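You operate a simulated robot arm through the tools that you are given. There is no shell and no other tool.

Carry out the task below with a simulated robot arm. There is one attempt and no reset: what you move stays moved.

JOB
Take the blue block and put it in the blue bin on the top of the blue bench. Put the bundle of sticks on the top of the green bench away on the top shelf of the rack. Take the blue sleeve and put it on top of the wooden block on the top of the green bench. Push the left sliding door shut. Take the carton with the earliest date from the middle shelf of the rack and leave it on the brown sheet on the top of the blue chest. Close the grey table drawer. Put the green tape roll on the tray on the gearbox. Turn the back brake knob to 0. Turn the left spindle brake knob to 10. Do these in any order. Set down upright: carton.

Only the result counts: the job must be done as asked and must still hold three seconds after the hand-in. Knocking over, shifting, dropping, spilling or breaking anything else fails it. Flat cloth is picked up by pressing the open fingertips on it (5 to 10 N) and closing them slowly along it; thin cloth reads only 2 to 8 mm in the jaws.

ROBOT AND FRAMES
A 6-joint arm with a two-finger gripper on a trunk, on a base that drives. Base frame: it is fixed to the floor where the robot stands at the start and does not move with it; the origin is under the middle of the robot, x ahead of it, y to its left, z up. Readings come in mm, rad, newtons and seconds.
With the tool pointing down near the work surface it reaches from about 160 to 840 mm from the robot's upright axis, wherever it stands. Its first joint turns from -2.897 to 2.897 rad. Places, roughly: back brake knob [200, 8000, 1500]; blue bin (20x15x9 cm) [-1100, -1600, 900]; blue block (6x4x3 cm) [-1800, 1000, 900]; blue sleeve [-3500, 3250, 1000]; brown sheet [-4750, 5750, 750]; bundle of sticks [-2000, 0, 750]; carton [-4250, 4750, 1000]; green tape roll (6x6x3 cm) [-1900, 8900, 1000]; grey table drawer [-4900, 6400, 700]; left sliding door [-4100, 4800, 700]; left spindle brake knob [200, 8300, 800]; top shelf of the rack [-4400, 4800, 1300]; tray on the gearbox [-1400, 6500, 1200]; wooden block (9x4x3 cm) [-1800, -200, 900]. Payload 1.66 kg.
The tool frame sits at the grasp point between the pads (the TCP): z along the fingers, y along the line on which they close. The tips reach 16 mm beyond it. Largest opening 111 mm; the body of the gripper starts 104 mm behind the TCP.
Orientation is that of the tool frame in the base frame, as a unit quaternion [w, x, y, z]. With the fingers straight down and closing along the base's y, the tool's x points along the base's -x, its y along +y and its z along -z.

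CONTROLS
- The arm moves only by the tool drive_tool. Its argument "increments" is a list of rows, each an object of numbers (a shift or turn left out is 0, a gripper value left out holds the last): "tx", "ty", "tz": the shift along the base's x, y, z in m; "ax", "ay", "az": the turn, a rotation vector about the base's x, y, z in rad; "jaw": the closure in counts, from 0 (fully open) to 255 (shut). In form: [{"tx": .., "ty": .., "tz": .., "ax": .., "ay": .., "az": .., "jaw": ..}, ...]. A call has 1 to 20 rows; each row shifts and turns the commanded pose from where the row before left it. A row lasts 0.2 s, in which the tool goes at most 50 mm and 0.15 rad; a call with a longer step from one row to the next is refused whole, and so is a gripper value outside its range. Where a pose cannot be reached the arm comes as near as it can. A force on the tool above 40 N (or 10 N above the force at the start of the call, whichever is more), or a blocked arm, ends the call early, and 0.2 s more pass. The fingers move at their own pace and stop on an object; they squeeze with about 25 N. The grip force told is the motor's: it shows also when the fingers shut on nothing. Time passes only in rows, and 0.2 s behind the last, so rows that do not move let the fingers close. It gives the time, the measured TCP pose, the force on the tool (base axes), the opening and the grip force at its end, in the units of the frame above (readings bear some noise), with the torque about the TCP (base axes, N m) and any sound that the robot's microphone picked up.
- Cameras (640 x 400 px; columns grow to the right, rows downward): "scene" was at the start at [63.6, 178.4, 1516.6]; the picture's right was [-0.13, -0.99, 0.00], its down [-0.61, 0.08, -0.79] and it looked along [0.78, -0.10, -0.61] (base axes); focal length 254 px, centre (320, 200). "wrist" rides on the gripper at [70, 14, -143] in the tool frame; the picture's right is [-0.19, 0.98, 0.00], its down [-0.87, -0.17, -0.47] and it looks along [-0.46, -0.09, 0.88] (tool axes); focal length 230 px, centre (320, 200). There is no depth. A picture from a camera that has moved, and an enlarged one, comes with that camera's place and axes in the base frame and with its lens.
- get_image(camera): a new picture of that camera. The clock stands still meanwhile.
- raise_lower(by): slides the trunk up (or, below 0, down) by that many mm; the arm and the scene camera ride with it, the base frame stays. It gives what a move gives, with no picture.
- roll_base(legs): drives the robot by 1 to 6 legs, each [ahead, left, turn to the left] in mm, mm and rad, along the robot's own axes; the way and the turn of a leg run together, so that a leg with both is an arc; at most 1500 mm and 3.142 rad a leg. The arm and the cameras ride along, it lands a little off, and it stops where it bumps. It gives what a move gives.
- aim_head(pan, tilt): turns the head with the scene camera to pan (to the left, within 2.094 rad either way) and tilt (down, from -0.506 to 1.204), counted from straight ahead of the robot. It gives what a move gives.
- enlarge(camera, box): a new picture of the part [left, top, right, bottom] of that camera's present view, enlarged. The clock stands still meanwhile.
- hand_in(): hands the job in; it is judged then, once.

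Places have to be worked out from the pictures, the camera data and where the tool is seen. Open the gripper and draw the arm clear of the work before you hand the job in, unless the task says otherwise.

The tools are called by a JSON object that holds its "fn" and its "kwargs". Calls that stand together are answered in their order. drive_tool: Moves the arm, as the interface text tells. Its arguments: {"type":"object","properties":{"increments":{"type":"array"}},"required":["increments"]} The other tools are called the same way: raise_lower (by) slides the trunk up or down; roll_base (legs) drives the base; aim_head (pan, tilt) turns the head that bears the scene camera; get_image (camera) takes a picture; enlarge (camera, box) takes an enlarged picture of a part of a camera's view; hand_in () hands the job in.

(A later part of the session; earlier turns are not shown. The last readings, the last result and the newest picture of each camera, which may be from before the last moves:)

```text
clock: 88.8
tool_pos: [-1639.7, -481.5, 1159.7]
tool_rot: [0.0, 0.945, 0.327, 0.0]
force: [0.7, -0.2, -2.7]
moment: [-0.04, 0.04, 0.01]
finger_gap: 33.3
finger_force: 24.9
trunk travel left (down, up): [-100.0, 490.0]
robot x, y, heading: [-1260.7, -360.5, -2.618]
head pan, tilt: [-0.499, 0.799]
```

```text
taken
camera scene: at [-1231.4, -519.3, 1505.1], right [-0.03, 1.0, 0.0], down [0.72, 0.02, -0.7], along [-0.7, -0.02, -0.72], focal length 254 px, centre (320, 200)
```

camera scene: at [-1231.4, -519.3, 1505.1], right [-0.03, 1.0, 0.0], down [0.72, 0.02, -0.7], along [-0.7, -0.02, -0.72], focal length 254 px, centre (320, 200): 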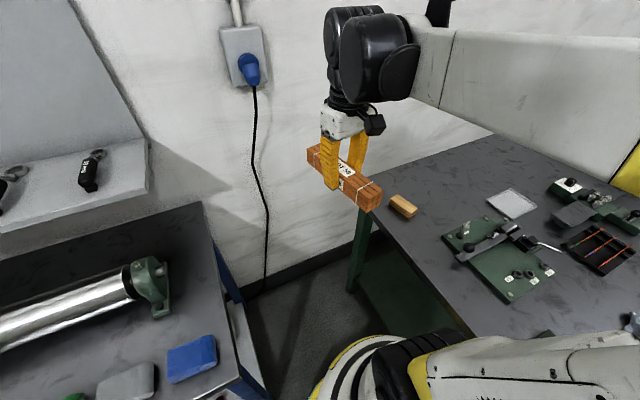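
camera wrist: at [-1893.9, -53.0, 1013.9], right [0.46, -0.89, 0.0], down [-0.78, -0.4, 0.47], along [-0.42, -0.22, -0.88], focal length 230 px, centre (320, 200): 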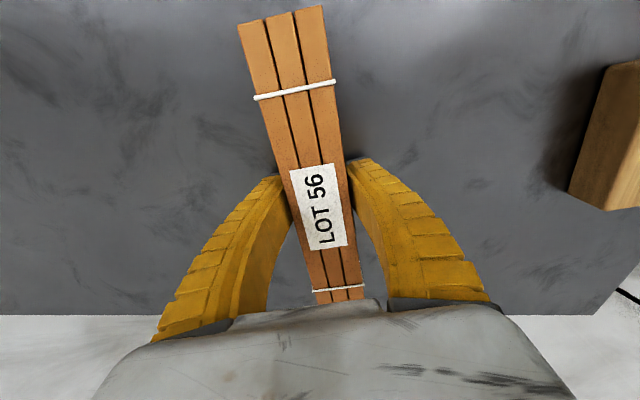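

The bundle is held securely. I back out into the aisle and drive along the wall toward the rack.

{"fn": "roll_base", "kwargs": {"legs": [[-850, 0, 0], [0, -1500, 0], [0, -1500, 0]]}}

{"fn": "aim_head", "kwargs": {"pan": -0.3, "tilt": 0.5}}

{"fn": "get_image", "kwargs": {"camera": "scene"}}

{"fn": "aim_head", "kwargs": {"pan": -1.2, "tilt": 0.4}}

{"fn": "get_image", "kwargs": {"camera": "scene"}}

```text
clock: 107.5
tool_pos: [-2418.2, 2581.5, 1158.8]
tool_rot: [0.0, 0.945, 0.326, 0.0]
force: [0.5, 0.2, -2.9]
moment: [0.04, -0.03, 0.01]
finger_gap: 33.1
finger_force: 25.3
trunk travel left (down, up): [-100.0, 490.0]
robot x, y, heading: [-2040.9, 2701.8, -2.616]
head pan, tilt: [-0.499, 0.799]
```

```text
clock: 108.3
tool_pos: [-2418.7, 2582.3, 1159.0]
tool_rot: [0.0, 0.945, 0.327, 0.0]
force: [0.2, -0.3, -3.8]
moment: [0.05, -0.01, 0.0]
finger_gap: 33.3
finger_force: 25.2
trunk travel left (down, up): [-100.0, 490.0]
robot x, y, heading: [-2040.2, 2698.1, -2.621]
head pan, tilt: [-0.3, 0.499]
```

```text
taken
camera scene: at [-2018.2, 2524.8, 1531.0], right [-0.22, 0.98, 0.0], down [0.47, 0.11, -0.88], along [-0.86, -0.19, -0.48], focal length 254 px, centre (320, 200)
```

scene: 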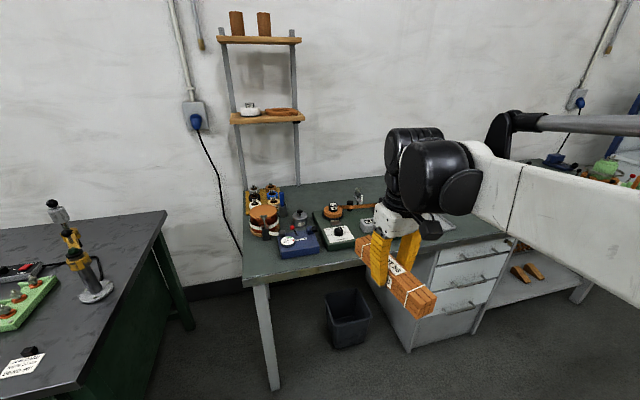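

```text
clock: 109.5
tool_pos: [-2418.4, 2581.2, 1160.1]
tool_rot: [0.0, 0.945, 0.326, 0.0]
force: [0.9, -0.6, -3.5]
moment: [0.01, -0.01, 0.03]
finger_gap: 33.1
finger_force: 24.3
trunk travel left (down, up): [-100.0, 490.0]
robot x, y, heading: [-2038.7, 2699.4, -2.622]
head pan, tilt: [-1.201, 0.4]
```

```text
taken
camera scene: at [-2001.5, 2602.9, 1540.2], right [0.63, 0.78, 0.0], down [0.3, -0.24, -0.92], along [-0.72, 0.58, -0.39], focal length 254 px, centre (320, 200)
```

scene: 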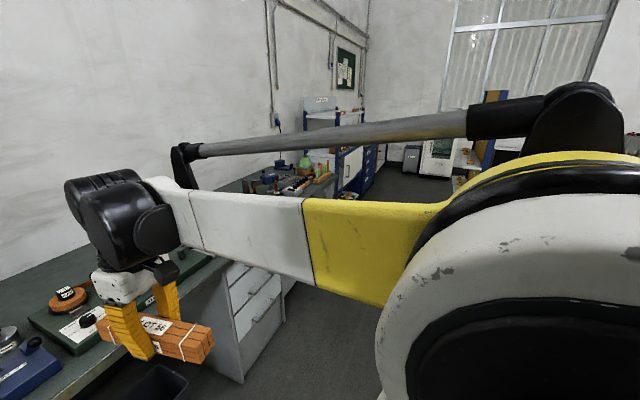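

I continue along the aisle toward the rack.

{"fn": "roll_base", "kwargs": {"legs": [[0, -1400, 0]]}}

{"fn": "aim_head", "kwargs": {"pan": 0.3, "tilt": 0.55}}

{"fn": "get_image", "kwargs": {"camera": "scene"}}

{"fn": "aim_head", "kwargs": {"pan": -0.3, "tilt": 0.4}}

{"fn": "get_image", "kwargs": {"camera": "scene"}}

```text
clock: 116.5
tool_pos: [-3114.4, 3812.5, 1159.7]
tool_rot: [0.0, 0.947, 0.32, 0.0]
force: [0.7, 0.8, -2.3]
moment: [0.0, 0.01, 0.0]
finger_gap: 33.0
finger_force: 24.9
trunk travel left (down, up): [-100.0, 490.0]
robot x, y, heading: [-2733.4, 3928.1, -2.639]
head pan, tilt: [-1.201, 0.4]
```

```text
clock: 118.2
tool_pos: [-3113.2, 3812.7, 1159.7]
tool_rot: [-0.001, 0.947, 0.32, 0.0]
force: [-0.2, 0.5, -1.9]
moment: [0.0, -0.03, -0.01]
finger_gap: 33.1
finger_force: 25.2
trunk travel left (down, up): [-100.0, 490.0]
robot x, y, heading: [-2734.2, 3925.7, -2.636]
head pan, tilt: [0.3, 0.55]
```

```text
taken
camera scene: at [-2687.0, 3704.1, 1526.5], right [-0.72, 0.69, 0.0], down [0.36, 0.38, -0.85], along [-0.59, -0.62, -0.52], focal length 254 px, centre (320, 200)
```

scene: 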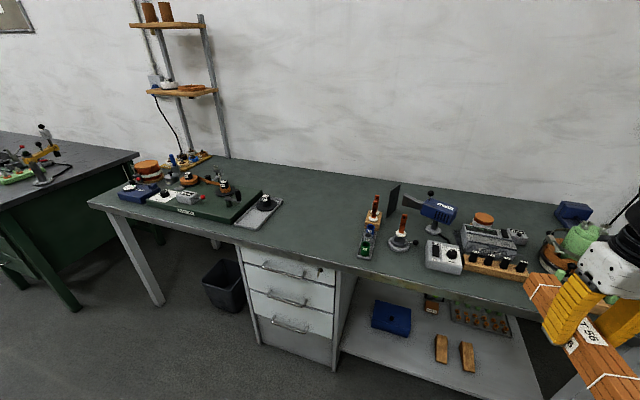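

```text
clock: 119.2
tool_pos: [-3113.0, 3812.4, 1158.4]
tool_rot: [0.0, 0.947, 0.32, 0.0]
force: [0.4, 0.7, -3.1]
moment: [-0.01, 0.0, 0.01]
finger_gap: 33.2
finger_force: 24.5
trunk travel left (down, up): [-100.0, 490.0]
robot x, y, heading: [-2734.8, 3926.8, -2.635]
head pan, tilt: [-0.3, 0.4]
```

```text
taken
camera scene: at [-2715.5, 3749.8, 1540.2], right [-0.21, 0.98, 0.0], down [0.38, 0.08, -0.92], along [-0.9, -0.19, -0.39], focal length 254 px, centre (320, 200)
```

scene: 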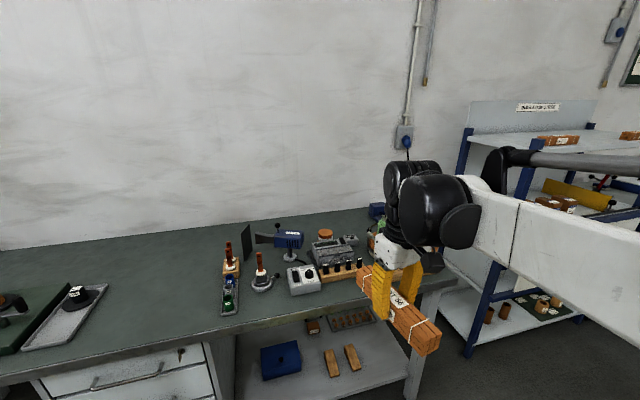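

Here the grey-green bench holds several small fixtures; I zoom to find the blue sleeve.

{"fn": "aim_head", "kwargs": {"pan": 0.3, "tilt": 0.55}}

{"fn": "enlarge", "kwargs": {"camera": "scene", "box": [340, 170, 500, 270]}}

{"fn": "enlarge", "kwargs": {"camera": "scene", "box": [100, 130, 300, 255]}}

```text
clock: 120.2
tool_pos: [-3114.4, 3813.2, 1159.4]
tool_rot: [0.001, 0.947, 0.32, 0.001]
force: [0.0, -0.4, -2.3]
moment: [0.02, -0.03, -0.01]
finger_gap: 33.0
finger_force: 24.6
trunk travel left (down, up): [-100.0, 490.0]
robot x, y, heading: [-2730.8, 3925.1, -2.632]
head pan, tilt: [0.3, 0.55]
```

```text
4.00 times, centred on (420, 220) of scene
camera zoom: at [-2687.0, 3704.1, 1526.5], right [-0.72, 0.69, 0.0], down [0.36, 0.38, -0.85], along [-0.59, -0.62, -0.52], focal length 1016 px, centre (-80, 120)
```

zoom: 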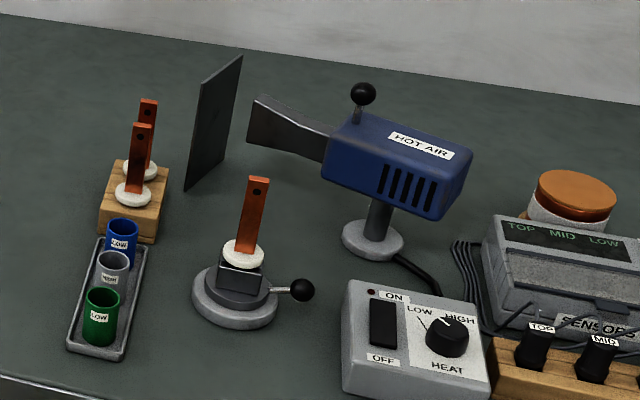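

```text
3.20 times, centred on (200, 192) of scene
camera zoom: at [-2687.0, 3704.1, 1526.5], right [-0.72, 0.69, 0.0], down [0.36, 0.38, -0.85], along [-0.59, -0.62, -0.52], focal length 813 px, centre (704, 224)
```

zoom: 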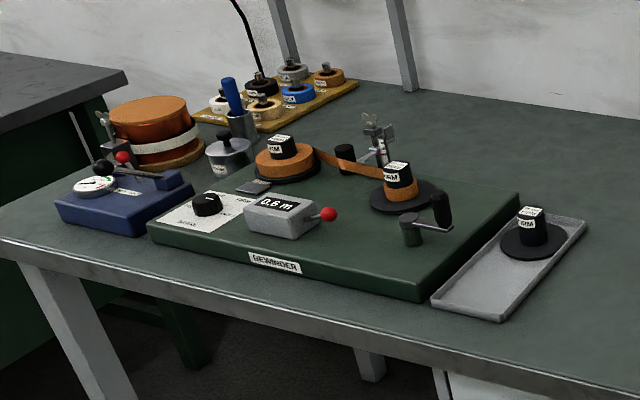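

The blue sleeve is the small blue tube in the tray at about (-3414, 3249), which I'll fetch later. Now I drive on to the rack, keeping between it and the blue post in the aisle.

{"fn": "roll_base", "kwargs": {"legs": [[0, 0, 0.017], [60, -700, 0]]}}

{"fn": "aim_head", "kwargs": {"pan": -0.1, "tilt": 0.4}}

{"fn": "get_image", "kwargs": {"camera": "scene"}}

{"fn": "aim_head", "kwargs": {"pan": -2.0, "tilt": 0.5}}

{"fn": "get_image", "kwargs": {"camera": "scene"}}

```text
clock: 124.4
tool_pos: [-3518.7, 4377.7, 1159.4]
tool_rot: [0.0, 0.943, 0.333, 0.0]
force: [0.0, -0.4, -2.6]
moment: [-0.02, -0.02, 0.0]
finger_gap: 33.2
finger_force: 25.1
trunk travel left (down, up): [-100.0, 490.0]
robot x, y, heading: [-3140.8, 4501.9, -2.607]
head pan, tilt: [0.3, 0.55]
```

```text
clock: 125.2
tool_pos: [-3517.9, 4378.1, 1160.3]
tool_rot: [-0.001, 0.943, 0.333, -0.001]
force: [-0.1, 0.0, -3.3]
moment: [0.02, -0.01, 0.05]
finger_gap: 33.2
finger_force: 25.0
trunk travel left (down, up): [-100.0, 490.0]
robot x, y, heading: [-3141.0, 4500.6, -2.606]
head pan, tilt: [-0.099, 0.4]
```

```text
taken
camera scene: at [-3112.4, 4308.7, 1540.2], right [-0.42, 0.91, 0.0], down [0.35, 0.16, -0.92], along [-0.83, -0.39, -0.39], focal length 254 px, centre (320, 200)
```

scene: 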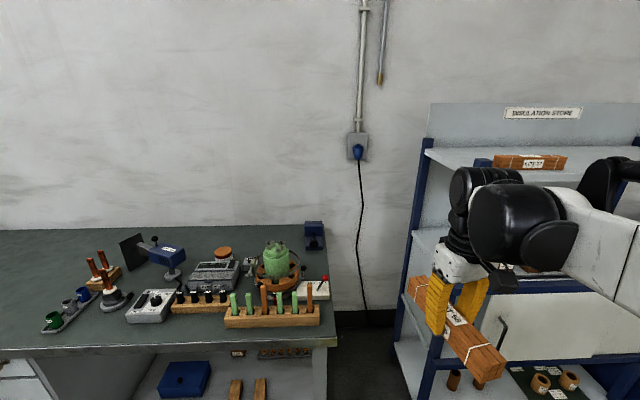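

```text
clock: 127.1
tool_pos: [-3517.9, 4377.4, 1159.2]
tool_rot: [0.001, 0.943, 0.332, -0.001]
force: [0.3, 0.0, -2.8]
moment: [0.01, -0.03, -0.03]
finger_gap: 33.2
finger_force: 25.3
trunk travel left (down, up): [-100.0, 490.0]
robot x, y, heading: [-3141.4, 4497.3, -2.6]
head pan, tilt: [-2.0, 0.499]
```

```text
taken
camera scene: at [-3038.2, 4438.3, 1531.1], right [0.99, 0.11, 0.0], down [0.05, -0.48, -0.88], along [-0.09, 0.87, -0.48], focal length 254 px, centre (320, 200)
```

scene: 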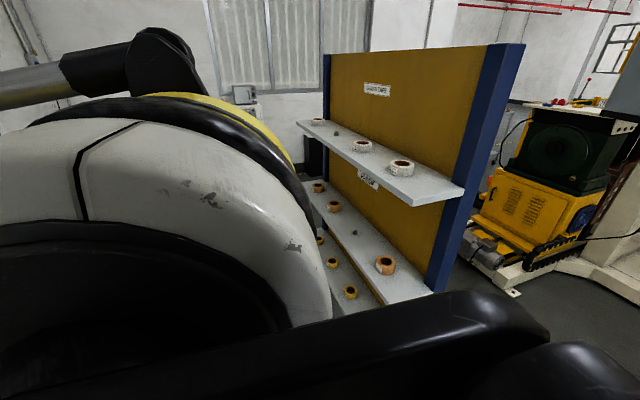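

The free-standing tape rack behind me starts further right with its shelves at about n≥0, so there is room. I slide on right so the store rack is in front of me.

{"fn": "roll_base", "kwargs": {"legs": [[0, 0, -0.014], [0, -700, 0]]}}

{"fn": "aim_head", "kwargs": {"pan": 0.2, "tilt": 0.45}}

{"fn": "get_image", "kwargs": {"camera": "scene"}}

```text
clock: 131.3
tool_pos: [-3869.5, 4993.6, 1159.7]
tool_rot: [0.0, 0.946, 0.326, 0.0]
force: [0.9, 0.1, -3.2]
moment: [-0.01, -0.03, 0.01]
finger_gap: 33.2
finger_force: 25.2
trunk travel left (down, up): [-100.0, 490.0]
robot x, y, heading: [-3491.7, 5112.1, -2.628]
head pan, tilt: [-2.0, 0.499]
```

```text
clock: 133.3
tool_pos: [-3870.4, 4992.5, 1159.8]
tool_rot: [0.0, 0.946, 0.324, 0.0]
force: [0.2, 0.5, -2.6]
moment: [0.0, -0.04, 0.06]
finger_gap: 33.3
finger_force: 24.8
trunk travel left (down, up): [-100.0, 490.0]
robot x, y, heading: [-3488.0, 5112.7, -2.62]
head pan, tilt: [0.201, 0.45]
```

```text
taken
camera scene: at [-3449.0, 4894.4, 1535.5], right [-0.66, 0.75, 0.0], down [0.33, 0.29, -0.9], along [-0.68, -0.59, -0.44], focal length 254 px, centre (320, 200)
```

scene: 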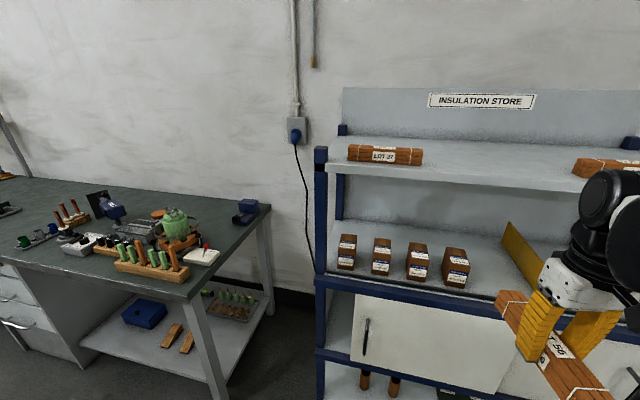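

The store rack is now in view: bundles on the top shelf, cartons on the middle shelf, sliding doors below. I raise the trunk to see onto the top shelf and get parallax.

{"fn": "enlarge", "kwargs": {"camera": "scene", "box": [310, 200, 530, 338]}}

{"fn": "raise_lower", "kwargs": {"by": 300}}

{"fn": "aim_head", "kwargs": {"pan": 0.1, "tilt": 0.5}}

{"fn": "get_image", "kwargs": {"camera": "scene"}}

```text
2.90 times, centred on (420, 269) of scene
camera zoom: at [-3449.0, 4894.4, 1535.5], right [-0.66, 0.75, 0.0], down [0.33, 0.29, -0.9], along [-0.68, -0.59, -0.44], focal length 736 px, centre (30, 0)
```

zoom: 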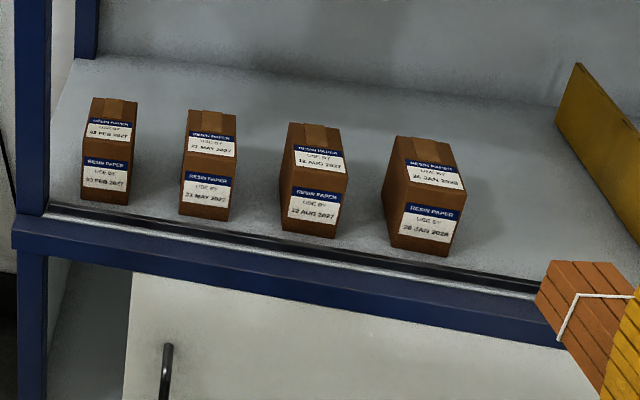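

```text
clock: 136.3
tool_pos: [-3869.1, 4994.4, 1459.2]
tool_rot: [0.0, 0.946, 0.325, 0.001]
force: [-0.1, 0.8, -3.2]
moment: [0.02, -0.03, 0.02]
finger_gap: 33.1
finger_force: 25.0
trunk travel left (down, up): [-400.0, 190.0]
robot x, y, heading: [-3490.7, 5111.3, -2.627]
head pan, tilt: [0.201, 0.45]
```

```text
clock: 137.0
tool_pos: [-3869.5, 4993.5, 1460.6]
tool_rot: [0.0, 0.946, 0.324, 0.0]
force: [0.0, 0.0, -2.7]
moment: [0.0, -0.04, 0.03]
finger_gap: 33.1
finger_force: 25.2
trunk travel left (down, up): [-400.0, 190.0]
robot x, y, heading: [-3488.5, 5108.9, -2.626]
head pan, tilt: [0.099, 0.499]
```

```text
taken
camera scene: at [-3453.9, 4902.1, 1831.1], right [-0.58, 0.82, 0.0], down [0.39, 0.28, -0.88], along [-0.72, -0.51, -0.48], focal length 254 px, centre (320, 200)
```

scene: 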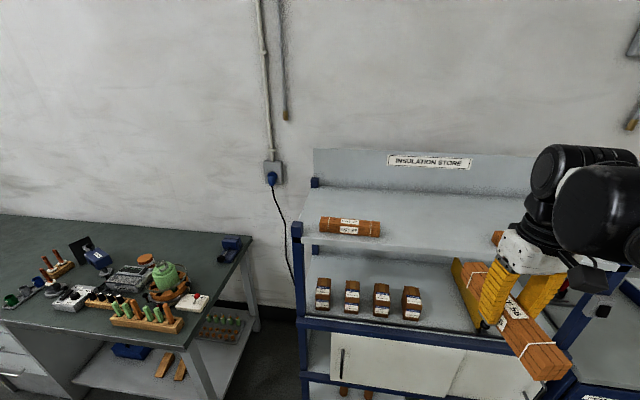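

Parallax gives the top shelf surface at about z=1320 with its front near n=-1200; there is a free gap between the two stored bundles, centred near (-4294, 4778). I drive 300 mm closer with the bundle held high.

{"fn": "roll_base", "kwargs": {"legs": [[300, 0, 0.005]]}}

{"fn": "aim_head", "kwargs": {"pan": 0.0, "tilt": 0.7}}

{"fn": "get_image", "kwargs": {"camera": "scene"}}

{"fn": "get_image", "kwargs": {"camera": "wrist"}}

```text
clock: 139.1
tool_pos: [-4125.8, 4843.2, 1458.8]
tool_rot: [-0.001, 0.944, 0.329, 0.0]
force: [-0.2, -0.3, -2.7]
moment: [0.01, -0.08, 0.01]
finger_gap: 33.0
finger_force: 24.9
trunk travel left (down, up): [-400.0, 190.0]
robot x, y, heading: [-3746.3, 4963.1, -2.618]
head pan, tilt: [0.099, 0.499]
```

```text
clock: 139.8
tool_pos: [-4125.4, 4843.3, 1458.7]
tool_rot: [0.0, 0.945, 0.327, 0.0]
force: [0.3, -0.1, -2.6]
moment: [0.0, 0.0, 0.01]
finger_gap: 32.9
finger_force: 24.9
trunk travel left (down, up): [-400.0, 190.0]
robot x, y, heading: [-3743.9, 4961.7, -2.615]
head pan, tilt: [0.0, 0.7]
```

```text
taken
camera scene: at [-3709.0, 4765.5, 1813.4], right [-0.5, 0.87, 0.0], down [0.56, 0.32, -0.77], along [-0.66, -0.38, -0.64], focal length 254 px, centre (320, 200)
```

scene: 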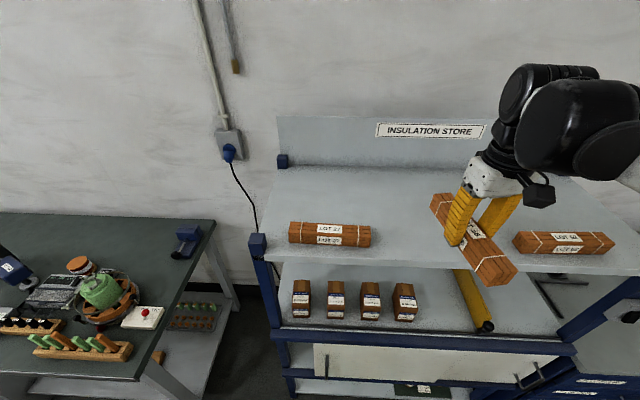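

```text
taken
camera wrist: at [-4062.8, 4875.7, 1602.5], right [0.46, -0.89, 0.0], down [-0.78, -0.41, 0.47], along [-0.42, -0.22, -0.88], focal length 230 px, centre (320, 200)
```

wrist: 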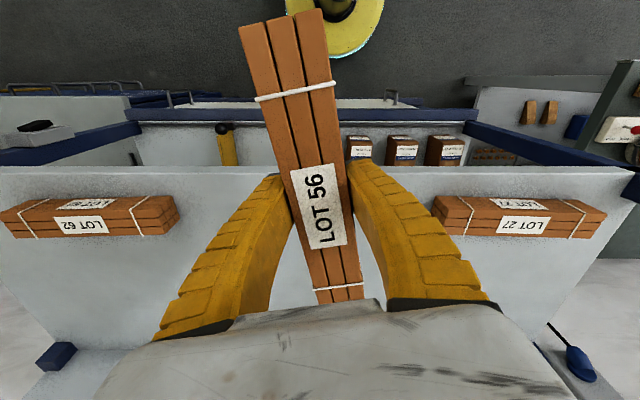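

The gap between LOT 27 and LOT 62 is clear. I move the bundle over it, square it to the shelf and lower toward the surface.

{"fn": "drive_tool", "kwargs": {"increments": [{"tx": -0.042, "ty": -0.016, "az": -0.07}, {"tx": -0.042, "ty": -0.016, "az": -0.07}, {"tx": -0.042, "ty": -0.016}, {"tx": -0.043, "ty": -0.017}, {"tz": -0.04}, {"tz": -0.03}, {"tz": -0.02}, {}]}}

{"fn": "get_image", "kwargs": {"camera": "scene"}}

{"fn": "get_image", "kwargs": {"camera": "wrist"}}

```text
clock: 141.6
tool_pos: [-4295.8, 4779.0, 1368.5]
tool_rot: [-0.001, 0.965, 0.262, 0.0]
force: [0.4, -0.3, -2.3]
moment: [0.02, -0.01, 0.01]
finger_gap: 33.2
finger_force: 25.0
trunk travel left (down, up): [-400.0, 190.0]
robot x, y, heading: [-3743.2, 4966.3, -2.613]
head pan, tilt: [0.0, 0.7]
```

```text
taken
camera scene: at [-3709.7, 4765.2, 1813.3], right [-0.5, 0.87, 0.0], down [0.56, 0.32, -0.76], along [-0.66, -0.38, -0.64], focal length 254 px, centre (320, 200)
```

scene: 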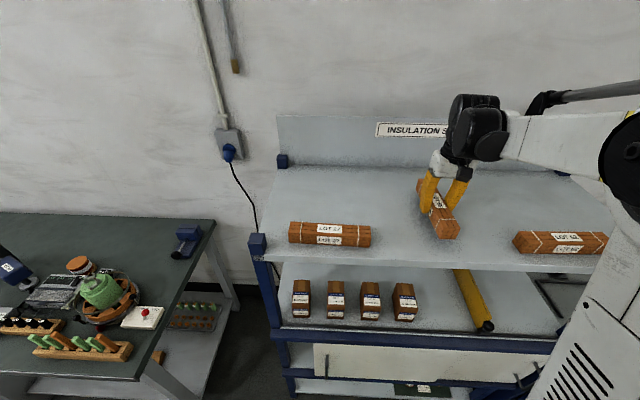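

```text
taken
camera wrist: at [-4229.5, 4802.4, 1511.4], right [0.33, -0.94, 0.0], down [-0.83, -0.29, 0.47], along [-0.45, -0.16, -0.88], focal length 230 px, centre (320, 200)
```

wrist: 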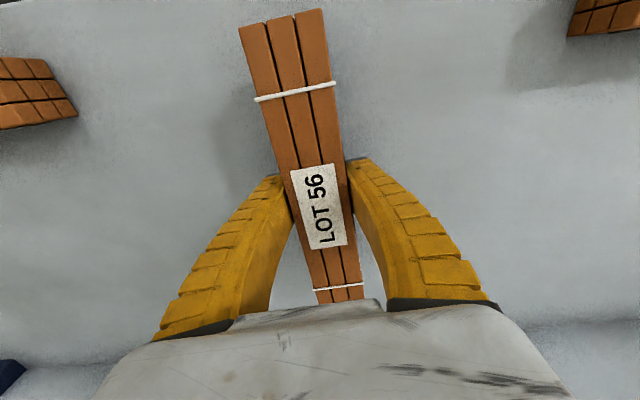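

The bundle is over clear shelf. I lower in small steps until contact.

{"fn": "drive_tool", "kwargs": {"increments": [{"tz": -0.01}, {"tz": -0.006}, {"tz": -0.004}, {"tz": -0.003}, {}]}}

```text
clock: 142.8
tool_pos: [-4294.2, 4777.9, 1346.0]
tool_rot: [0.0, 0.965, 0.261, -0.001]
force: [-0.5, 0.0, -2.7]
moment: [0.0, -0.03, 0.02]
finger_gap: 33.2
finger_force: 24.8
trunk travel left (down, up): [-400.0, 190.0]
robot x, y, heading: [-3746.9, 4964.4, -2.617]
head pan, tilt: [0.0, 0.7]
```

{"fn": "drive_tool", "kwargs": {"increments": [{"tz": -0.003}, {"tz": -0.003}, {"tz": -0.002}, {"tz": -0.002}, {}]}}

```text
clock: 144.0
tool_pos: [-4294.0, 4777.7, 1337.5]
tool_rot: [0.0, 0.965, 0.261, -0.001]
force: [-3.5, 1.3, 20.2]
moment: [0.0, 0.05, 0.03]
finger_gap: 42.3
finger_force: 25.0
trunk travel left (down, up): [-400.0, 190.0]
robot x, y, heading: [-3746.4, 4964.6, -2.619]
head pan, tilt: [0.0, 0.7]
```

Contact is felt (20 N). I open the jaws and rise straight up.

{"fn": "drive_tool", "kwargs": {"increments": [{"tz": 0.002, "jaw": 130}, {"jaw": 60}, {}, {"tz": 0.02}, {"tz": 0.04}, {"tz": 0.045}, {"tz": 0.04}]}}

{"fn": "get_image", "kwargs": {"camera": "wrist"}}

{"fn": "get_image", "kwargs": {"camera": "scene"}}

```text
clock: 145.6
tool_pos: [-4294.1, 4777.6, 1483.1]
tool_rot: [0.0, 0.965, 0.262, 0.0]
force: [1.2, -0.7, 0.8]
moment: [0.0, 0.0, 0.02]
finger_gap: 86.1
finger_force: 1.0
trunk travel left (down, up): [-400.0, 190.0]
robot x, y, heading: [-3745.3, 4962.9, -2.621]
head pan, tilt: [0.0, 0.7]
```

```text
taken
camera wrist: at [-4228.2, 4800.3, 1626.2], right [0.33, -0.94, 0.0], down [-0.83, -0.29, 0.47], along [-0.45, -0.16, -0.88], focal length 230 px, centre (320, 200)
```

wrist: 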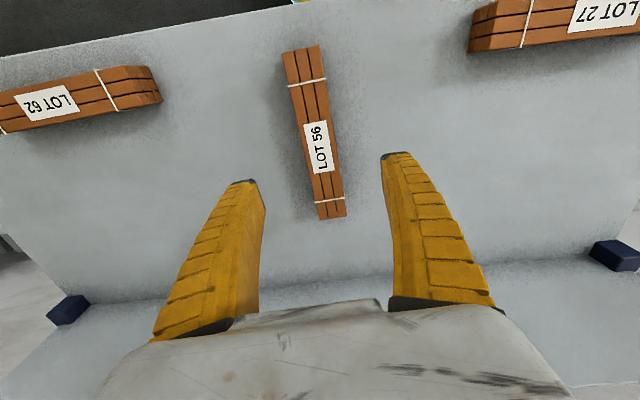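

```text
taken
camera scene: at [-3709.1, 4765.4, 1813.4], right [-0.5, 0.87, 0.0], down [0.56, 0.32, -0.77], along [-0.66, -0.38, -0.64], focal length 254 px, centre (320, 200)
```

scene: 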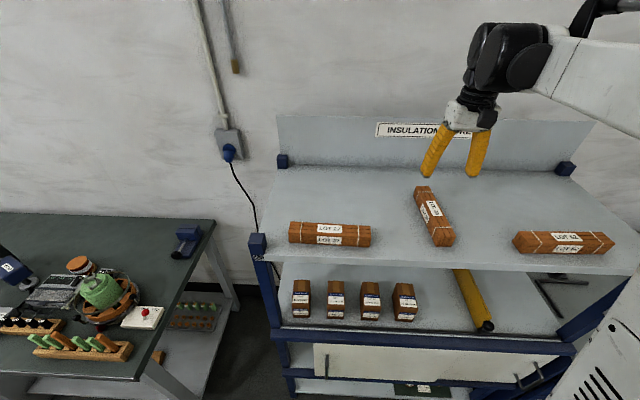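

The bundle lies safely on the top shelf. I zoom in on the cartons to read the dates.

{"fn": "enlarge", "kwargs": {"camera": "scene", "box": [280, 270, 360, 320]}}

{"fn": "enlarge", "kwargs": {"camera": "scene", "box": [350, 275, 430, 325]}}

{"fn": "enlarge", "kwargs": {"camera": "scene", "box": [420, 240, 620, 365]}}

```text
8.00 times, centred on (320, 295) of scene
camera zoom: at [-3709.1, 4765.4, 1813.4], right [-0.5, 0.87, 0.0], down [0.56, 0.32, -0.77], along [-0.66, -0.38, -0.64], focal length 2032 px, centre (320, -560)
```

zoom: 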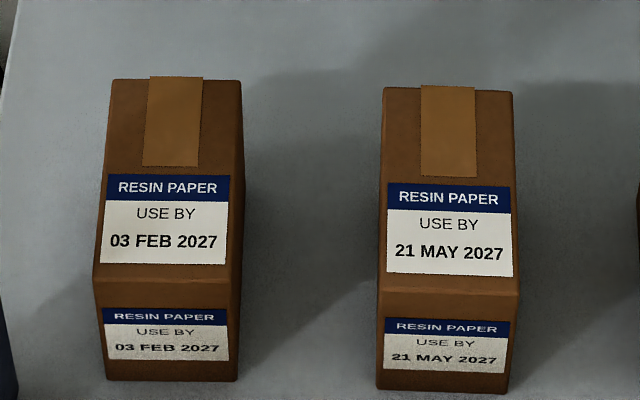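

```text
8.00 times, centred on (390, 300) of scene
camera zoom: at [-3709.1, 4765.4, 1813.4], right [-0.5, 0.87, 0.0], down [0.56, 0.32, -0.77], along [-0.66, -0.38, -0.64], focal length 2032 px, centre (-240, -600)
```

zoom: 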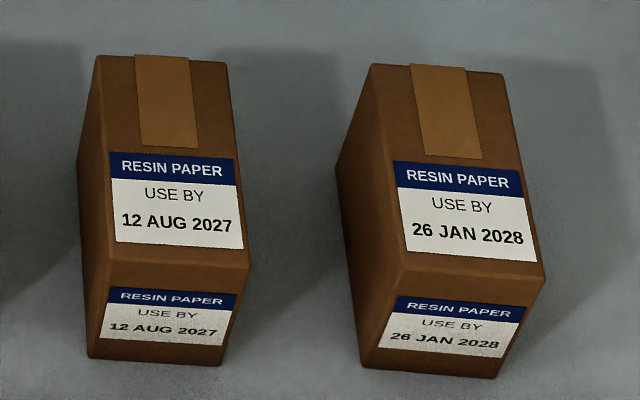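

```text
3.20 times, centred on (520, 302) of scene
camera zoom: at [-3709.1, 4765.4, 1813.4], right [-0.5, 0.87, 0.0], down [0.56, 0.32, -0.77], along [-0.66, -0.38, -0.64], focal length 813 px, centre (-320, -128)
```

zoom: 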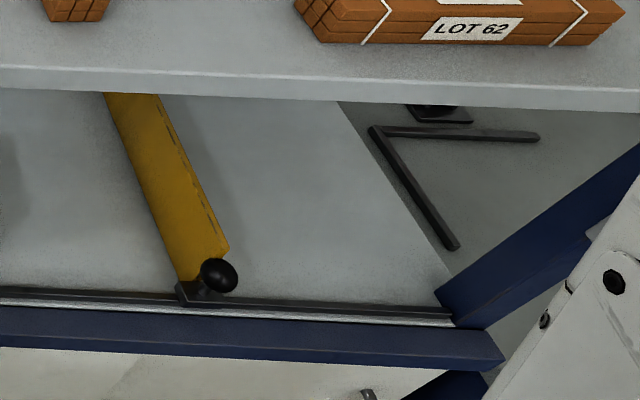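

Earliest date is 03 FEB 2027, the leftmost carton: front-bottom centre about (-4040, 4498, 916), about 58 wide × 90 deep × 88 tall, under the top shelf. I'll take it with the gripper pitched 45° forward. First I retract from the top shelf and lower the trunk.

{"fn": "drive_tool", "kwargs": {"increments": [{"tx": 0.0375, "ty": 0.0217}, {"tx": 0.0375, "ty": 0.0217}, {"tx": 0.0375, "ty": 0.0217}, {"tx": 0.0375, "ty": 0.0217}, {"tx": 0.0375, "ty": 0.0217}, {"tx": 0.0375, "ty": 0.0217}, {"tx": 0.0375, "ty": 0.0217}, {}]}}

{"fn": "raise_lower", "kwargs": {"by": -200}}

{"fn": "drive_tool", "kwargs": {"increments": [{"ax": -0.0655, "ay": 0.1134}, {"ax": -0.0655, "ay": 0.1134}, {"ax": -0.0655, "ay": 0.1134}, {"ax": -0.0655, "ay": 0.1134}, {"ax": -0.0655, "ay": 0.1134}, {"ax": -0.0655, "ay": 0.1134}, {}]}}

{"fn": "get_image", "kwargs": {"camera": "scene"}}

{"fn": "get_image", "kwargs": {"camera": "wrist"}}

```text
clock: 147.4
tool_pos: [-4035.2, 4928.7, 1482.9]
tool_rot: [0.001, 0.965, 0.261, 0.0]
force: [-0.1, 0.1, -0.6]
moment: [0.01, -0.09, 0.01]
finger_gap: 86.0
finger_force: 0.8
trunk travel left (down, up): [-400.0, 190.0]
robot x, y, heading: [-3745.3, 4965.0, -2.616]
head pan, tilt: [0.0, 0.7]
```

```text
clock: 149.6
tool_pos: [-4032.8, 4928.3, 1284.3]
tool_rot: [0.0, 0.965, 0.262, 0.0]
force: [0.4, 0.9, 0.8]
moment: [0.01, 0.01, 0.03]
finger_gap: 86.1
finger_force: 0.8
trunk travel left (down, up): [-200.0, 390.0]
robot x, y, heading: [-3748.9, 4962.9, -2.613]
head pan, tilt: [0.0, 0.7]
```

```text
clock: 151.3
tool_pos: [-4047.9, 4908.8, 1288.4]
tool_rot: [0.119, 0.876, 0.292, -0.365]
force: [0.9, 0.4, -0.2]
moment: [-0.03, 0.04, 0.01]
finger_gap: 86.3
finger_force: 1.2
out of reach, approached as far as the arm can: row 5, 6
trunk travel left (down, up): [-200.0, 390.0]
robot x, y, heading: [-3747.9, 4964.6, -2.616]
head pan, tilt: [0.0, 0.7]
stopped in row 7: the arm was blocked; the commanded pose is now the measured one
```

```text
taken
camera scene: at [-3709.1, 4765.5, 1613.4], right [-0.5, 0.87, 0.0], down [0.56, 0.32, -0.77], along [-0.66, -0.38, -0.64], focal length 254 px, centre (320, 200)
```

scene: 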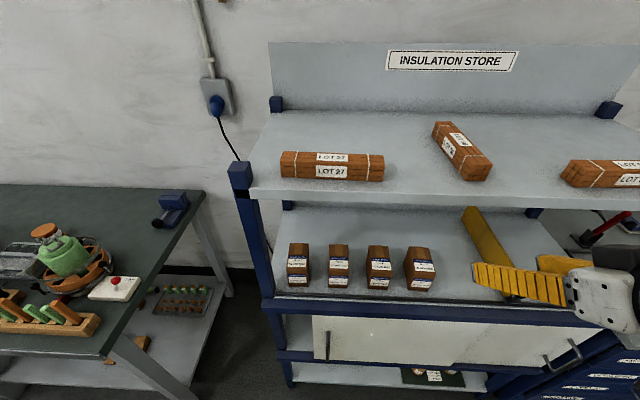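

```text
taken
camera wrist: at [-3921.3, 4987.9, 1340.8], right [0.48, -0.87, 0.13], down [-0.32, -0.03, 0.95], along [-0.82, -0.5, -0.29], focal length 230 px, centre (320, 200)
```

wrist: 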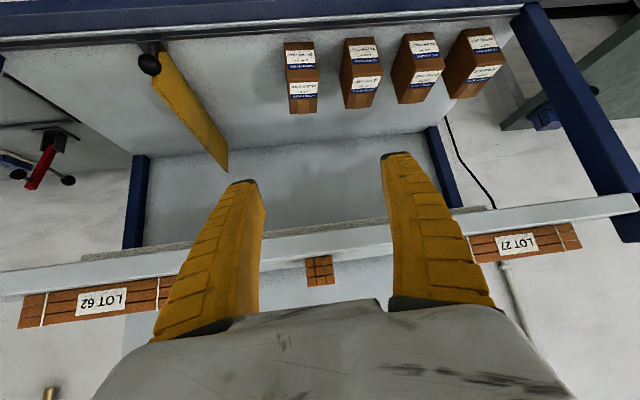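

The pitch stopped just short because the tool was too close to the robot. I move it toward the leftmost carton (left, down, slightly forward) while correcting the 0.11 rad yaw error.

{"fn": "drive_tool", "kwargs": {"increments": [{"tx": 0.012, "ty": -0.035, "tz": -0.0217, "az": -0.0114}, {"tx": 0.012, "ty": -0.035, "tz": -0.0217, "az": -0.0114}, {"tx": 0.012, "ty": -0.035, "tz": -0.0217, "az": -0.0114}, {"tx": 0.012, "ty": -0.035, "tz": -0.0217, "az": -0.0114}, {"tx": 0.012, "ty": -0.035, "tz": -0.0217, "az": -0.0114}, {"tx": 0.012, "ty": -0.035, "tz": -0.0217, "az": -0.0114}, {"tx": 0.012, "ty": -0.035, "tz": -0.0217, "az": -0.0114}, {"tx": 0.012, "ty": -0.035, "tz": -0.0217, "az": -0.0114}, {"tx": 0.012, "ty": -0.035, "tz": -0.0217, "az": -0.0114}, {"tx": 0.012, "ty": -0.035, "tz": -0.0217, "az": -0.0114}, {}]}}

{"fn": "get_image", "kwargs": {"camera": "wrist"}}

{"fn": "get_image", "kwargs": {"camera": "scene"}}

```text
clock: 153.8
tool_pos: [-3975.1, 4563.9, 1071.3]
tool_rot: [0.097, 0.892, 0.239, -0.371]
force: [-0.4, 0.5, -0.3]
moment: [-0.01, -0.02, 0.01]
finger_gap: 85.9
finger_force: 0.7
out of reach, approached as far as the arm can: row 1, 2, 3
trunk travel left (down, up): [-200.0, 390.0]
robot x, y, heading: [-3746.1, 4964.2, -2.613]
head pan, tilt: [0.0, 0.7]
```

```text
taken
camera wrist: at [-3840.1, 4627.4, 1123.0], right [0.37, -0.92, 0.13], down [-0.32, 0.0, 0.95], along [-0.87, -0.4, -0.29], focal length 230 px, centre (320, 200)
```

wrist: 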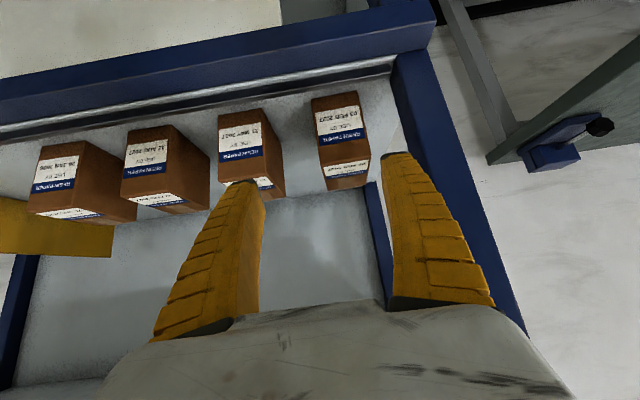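

```text
taken
camera scene: at [-3709.2, 4765.9, 1613.4], right [-0.5, 0.87, 0.0], down [0.56, 0.32, -0.77], along [-0.66, -0.38, -0.64], focal length 254 px, centre (320, 200)
```

scene: 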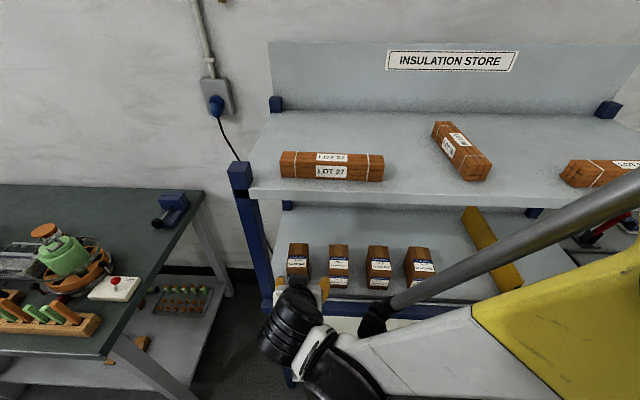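

The wrist view confirms the carton position (predicted pixel matches). I align sideways, narrow the jaws to about 73 mm, and come in part way along the 45° line.

{"fn": "drive_tool", "kwargs": {"increments": [{"tx": 0.0115, "ty": -0.0199, "jaw": 90}, {"tx": -0.025, "ty": -0.0145, "tz": -0.027}, {}]}}

{"fn": "get_image", "kwargs": {"camera": "wrist"}}

{"fn": "enlarge", "kwargs": {"camera": "scene", "box": [240, 220, 400, 320]}}

```text
clock: 154.6
tool_pos: [-3991.0, 4530.8, 1043.3]
tool_rot: [0.099, 0.892, 0.24, -0.37]
force: [-0.4, -0.7, 0.0]
moment: [0.02, 0.01, -0.02]
finger_gap: 73.3
finger_force: 1.0
trunk travel left (down, up): [-200.0, 390.0]
robot x, y, heading: [-3746.7, 4963.7, -2.617]
head pan, tilt: [0.0, 0.7]
```

```text
taken
camera wrist: at [-3855.0, 4593.6, 1095.1], right [0.38, -0.92, 0.13], down [-0.32, 0.0, 0.95], along [-0.87, -0.4, -0.29], focal length 230 px, centre (320, 200)
```

wrist: 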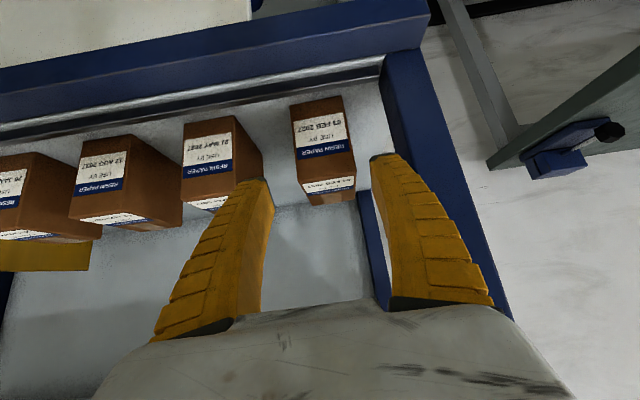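

```text
4.00 times, centred on (320, 270) of scene
camera zoom: at [-3709.1, 4765.6, 1613.4], right [-0.5, 0.87, 0.0], down [0.56, 0.32, -0.77], along [-0.66, -0.38, -0.64], focal length 1016 px, centre (320, -80)
```

zoom: 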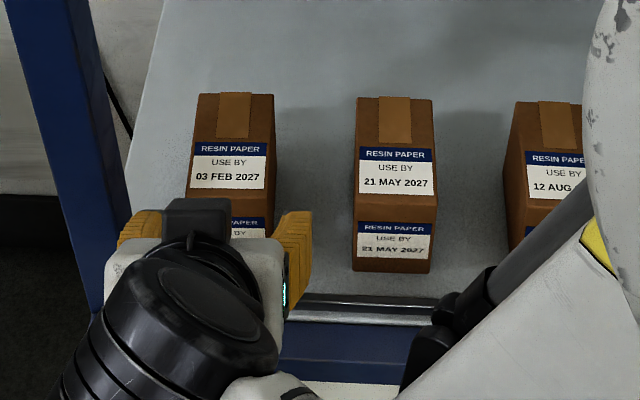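

The alignment looks right on both sides. I go in the rest of the way and check before closing.

{"fn": "drive_tool", "kwargs": {"increments": [{"tx": -0.025, "ty": -0.015, "tz": -0.027}, {"tx": -0.025, "ty": -0.015, "tz": -0.027}, {"tx": -0.0234, "ty": -0.015, "tz": -0.0273}, {}]}}

{"fn": "get_image", "kwargs": {"camera": "wrist"}}

{"fn": "enlarge", "kwargs": {"camera": "scene", "box": [240, 220, 400, 320]}}

```text
clock: 155.6
tool_pos: [-4070.1, 4472.0, 981.1]
tool_rot: [0.096, 0.892, 0.239, -0.37]
force: [0.1, 0.3, 0.5]
moment: [0.04, -0.01, 0.02]
finger_gap: 73.7
finger_force: 1.1
out of reach, approached as far as the arm can: row 2, 3
trunk travel left (down, up): [-200.0, 390.0]
robot x, y, heading: [-3744.2, 4959.8, -2.62]
head pan, tilt: [0.0, 0.7]
```

```text
taken
camera wrist: at [-3934.2, 4535.6, 1033.2], right [0.37, -0.92, 0.13], down [-0.32, 0.0, 0.95], along [-0.87, -0.4, -0.3], focal length 230 px, centre (320, 200)
```

wrist: 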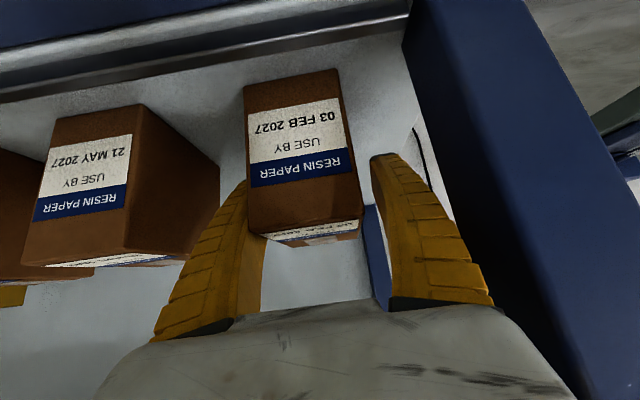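

```text
4.00 times, centred on (320, 270) of scene
camera zoom: at [-3709.1, 4765.3, 1613.4], right [-0.5, 0.87, 0.0], down [0.56, 0.32, -0.77], along [-0.66, -0.38, -0.64], focal length 1016 px, centre (320, -80)
```

zoom: 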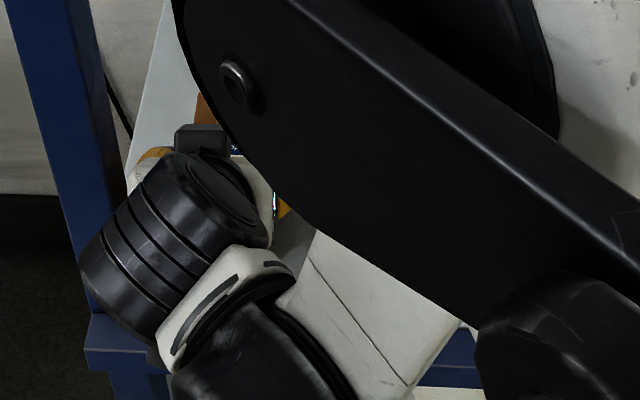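

The arm hit a limit in this folded stance, stopping about 20 mm high. I withdraw along the same line, then back the base and lower the trunk to give the arm a better posture.

{"fn": "drive_tool", "kwargs": {"increments": [{"tx": 0.02, "ty": 0.015, "tz": 0.015}, {"tx": 0.03, "ty": 0.022, "tz": 0.026}, {"tx": 0.03, "ty": 0.022, "tz": 0.026}, {}]}}

{"fn": "get_image", "kwargs": {"camera": "scene"}}

```text
clock: 156.6
tool_pos: [-3989.1, 4532.4, 1047.6]
tool_rot: [0.097, 0.892, 0.239, -0.371]
force: [-0.3, 0.0, -0.2]
moment: [-0.05, 0.01, -0.02]
finger_gap: 73.3
finger_force: 0.2
trunk travel left (down, up): [-200.0, 390.0]
robot x, y, heading: [-3745.5, 4962.4, -2.62]
head pan, tilt: [0.0, 0.7]
```

```text
taken
camera scene: at [-3709.3, 4765.0, 1613.3], right [-0.5, 0.87, 0.0], down [0.56, 0.32, -0.76], along [-0.66, -0.38, -0.64], focal length 254 px, centre (320, 200)
```

scene: 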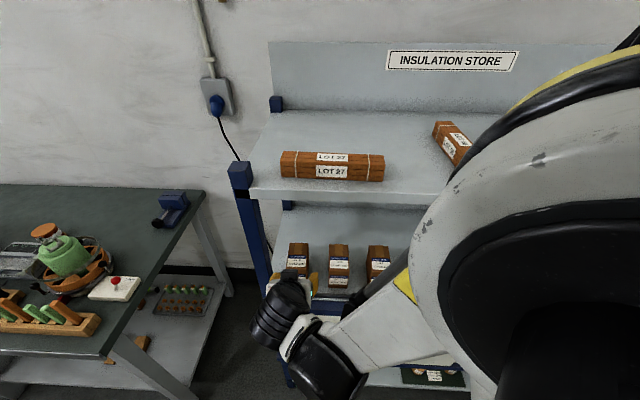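

The arm was working across the front of the head. I back up, shift left so the carton is straight ahead, and lower the trunk 100 mm.

{"fn": "roll_base", "kwargs": {"legs": [[-140, 0, 0], [0, 300, 0]]}}

{"fn": "drive_tool", "kwargs": {"increments": [{"tz": 0.045}, {"tz": 0.045}, {"tx": -0.015, "ty": 0.026}, {"tx": -0.02, "ty": 0.0346}, {"tx": -0.02, "ty": 0.0346}, {"tx": -0.02, "ty": 0.0346}, {"tx": -0.02, "ty": 0.0346}, {"tx": -0.02, "ty": 0.0346}, {"tx": -0.02, "ty": 0.0346}, {}]}}

{"fn": "raise_lower", "kwargs": {"by": -100}}

{"fn": "aim_head", "kwargs": {"pan": -0.1, "tilt": 0.6}}

{"fn": "get_image", "kwargs": {"camera": "scene"}}

{"fn": "get_image", "kwargs": {"camera": "wrist"}}

```text
clock: 159.5
tool_pos: [-3718.3, 4343.7, 1047.8]
tool_rot: [0.097, 0.892, 0.239, -0.371]
force: [0.2, -0.9, -0.5]
moment: [0.01, 0.01, 0.01]
finger_gap: 73.3
finger_force: 1.1
trunk travel left (down, up): [-200.0, 390.0]
robot x, y, heading: [-3477.6, 4775.4, -2.617]
head pan, tilt: [0.0, 0.7]
```

```text
clock: 161.7
tool_pos: [-3854.2, 4578.8, 1137.7]
tool_rot: [0.098, 0.892, 0.239, -0.371]
force: [-0.2, -0.5, -0.3]
moment: [-0.01, 0.0, 0.0]
finger_gap: 73.6
finger_force: 0.9
trunk travel left (down, up): [-200.0, 390.0]
robot x, y, heading: [-3474.2, 4775.1, -2.621]
head pan, tilt: [0.0, 0.7]
```

```text
clock: 163.1
tool_pos: [-3854.1, 4580.3, 1037.6]
tool_rot: [0.097, 0.892, 0.239, -0.37]
force: [-0.2, 0.4, -0.3]
moment: [-0.03, -0.01, 0.0]
finger_gap: 73.6
finger_force: 1.4
trunk travel left (down, up): [-100.0, 490.0]
robot x, y, heading: [-3477.1, 4773.8, -2.615]
head pan, tilt: [0.0, 0.7]
```

```text
clock: 163.7
tool_pos: [-3854.2, 4578.8, 1036.7]
tool_rot: [0.098, 0.892, 0.239, -0.37]
force: [-0.1, 0.1, -0.7]
moment: [-0.01, 0.01, -0.01]
finger_gap: 73.3
finger_force: 1.1
trunk travel left (down, up): [-100.0, 490.0]
robot x, y, heading: [-3477.2, 4774.9, -2.619]
head pan, tilt: [-0.099, 0.6]
```

```text
taken
camera scene: at [-3446.6, 4583.1, 1522.0], right [-0.41, 0.91, 0.0], down [0.52, 0.23, -0.82], along [-0.75, -0.34, -0.57], focal length 254 px, centre (320, 200)
```

scene: 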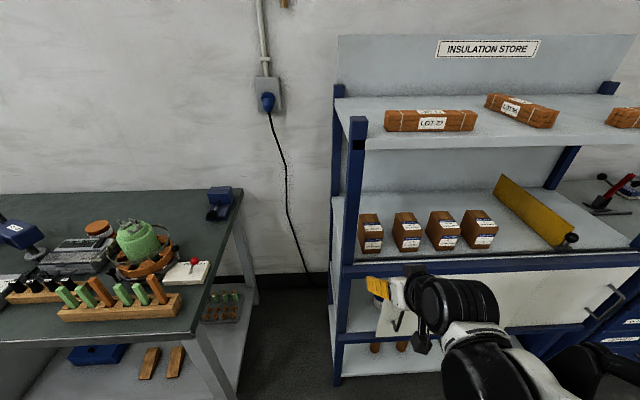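

```text
taken
camera wrist: at [-3718.4, 4642.7, 1089.1], right [0.37, -0.92, 0.13], down [-0.32, 0.0, 0.95], along [-0.87, -0.4, -0.29], focal length 230 px, centre (320, 200)
```

wrist: 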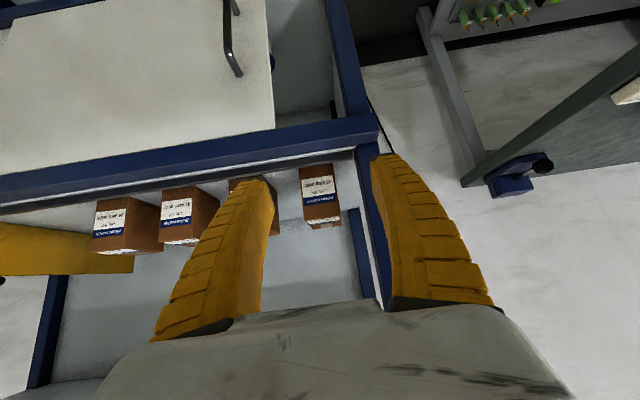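

The robot now faces the carton squarely. I bring the gripper to the approach line, then go in at 45°.

{"fn": "drive_tool", "kwargs": {"increments": [{"tx": -0.031, "ty": -0.0108, "tz": 0.0075}, {"tx": -0.031, "ty": -0.0108, "tz": 0.0075}, {"tx": -0.031, "ty": -0.0108, "tz": 0.0075}, {"tx": -0.031, "ty": -0.0108, "tz": 0.0075}, {"tx": -0.0217, "ty": -0.0125, "tz": -0.0263}, {"tx": -0.0217, "ty": -0.0125, "tz": -0.0263}, {}]}}

{"fn": "get_image", "kwargs": {"camera": "wrist"}}

{"fn": "enlarge", "kwargs": {"camera": "scene", "box": [320, 180, 480, 280]}}

```text
clock: 165.3
tool_pos: [-4021.8, 4508.5, 1014.8]
tool_rot: [0.097, 0.892, 0.239, -0.371]
force: [0.5, -0.3, -0.2]
moment: [0.01, 0.01, 0.03]
finger_gap: 73.5
finger_force: 1.1
trunk travel left (down, up): [-100.0, 490.0]
robot x, y, heading: [-3473.0, 4772.3, -2.619]
head pan, tilt: [-0.099, 0.6]
```

```text
taken
camera wrist: at [-3886.2, 4571.8, 1067.0], right [0.37, -0.92, 0.13], down [-0.32, 0.0, 0.95], along [-0.87, -0.4, -0.29], focal length 230 px, centre (320, 200)
```

wrist: 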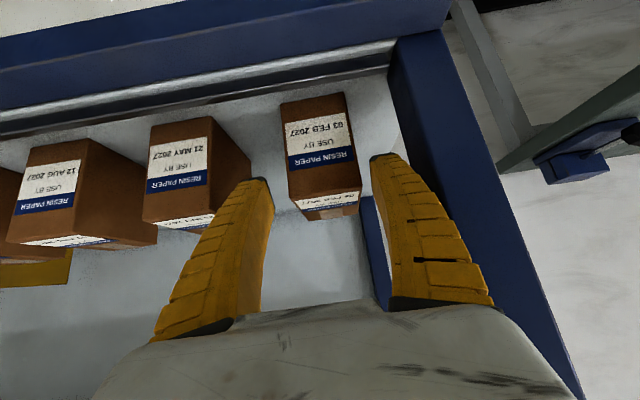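

```text
4.00 times, centred on (400, 230) of scene
camera zoom: at [-3446.7, 4583.1, 1522.0], right [-0.41, 0.91, 0.0], down [0.52, 0.23, -0.83], along [-0.75, -0.34, -0.56], focal length 1016 px, centre (0, 80)
```

zoom: 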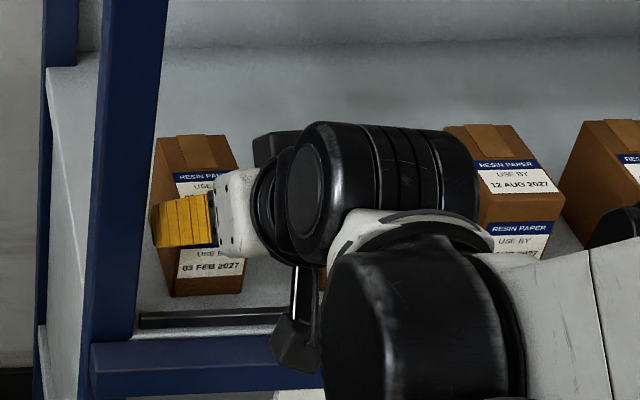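

Centred on the carton (column 320). I go in the remaining 70 mm.

{"fn": "drive_tool", "kwargs": {"increments": [{"tx": -0.0213, "ty": -0.0114, "tz": -0.0264}, {"tx": -0.0213, "ty": -0.0114, "tz": -0.0264}, {}]}}

{"fn": "get_image", "kwargs": {"camera": "wrist"}}

{"fn": "enlarge", "kwargs": {"camera": "scene", "box": [320, 180, 480, 280]}}

```text
clock: 166.1
tool_pos: [-4064.1, 4488.1, 963.1]
tool_rot: [0.097, 0.892, 0.239, -0.371]
force: [-0.2, 0.0, 0.2]
moment: [0.0, 0.01, 0.01]
finger_gap: 73.6
finger_force: 1.5
trunk travel left (down, up): [-100.0, 490.0]
robot x, y, heading: [-3477.0, 4777.3, -2.619]
head pan, tilt: [-0.099, 0.6]
```

```text
taken
camera wrist: at [-3928.9, 4550.4, 1013.9], right [0.37, -0.92, 0.13], down [-0.32, 0.0, 0.95], along [-0.87, -0.4, -0.29], focal length 230 px, centre (320, 200)
```

wrist: 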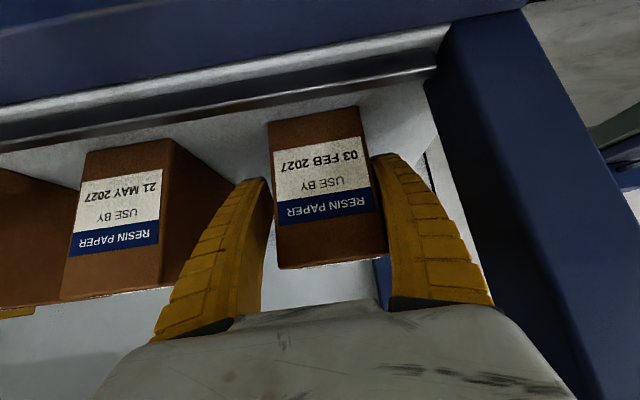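

```text
4.00 times, centred on (400, 230) of scene
camera zoom: at [-3446.7, 4583.1, 1522.0], right [-0.41, 0.91, 0.0], down [0.52, 0.23, -0.83], along [-0.75, -0.34, -0.56], focal length 1016 px, centre (0, 80)
```

zoom: 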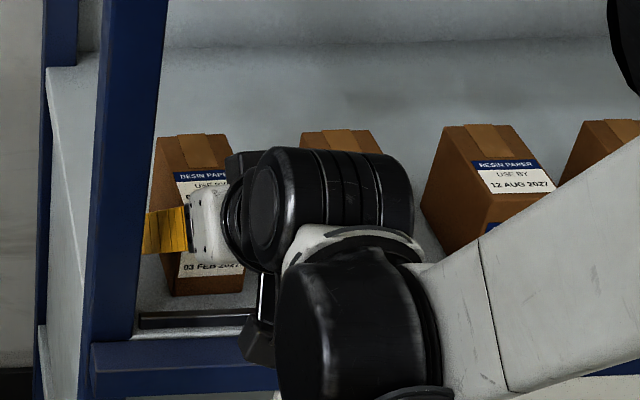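

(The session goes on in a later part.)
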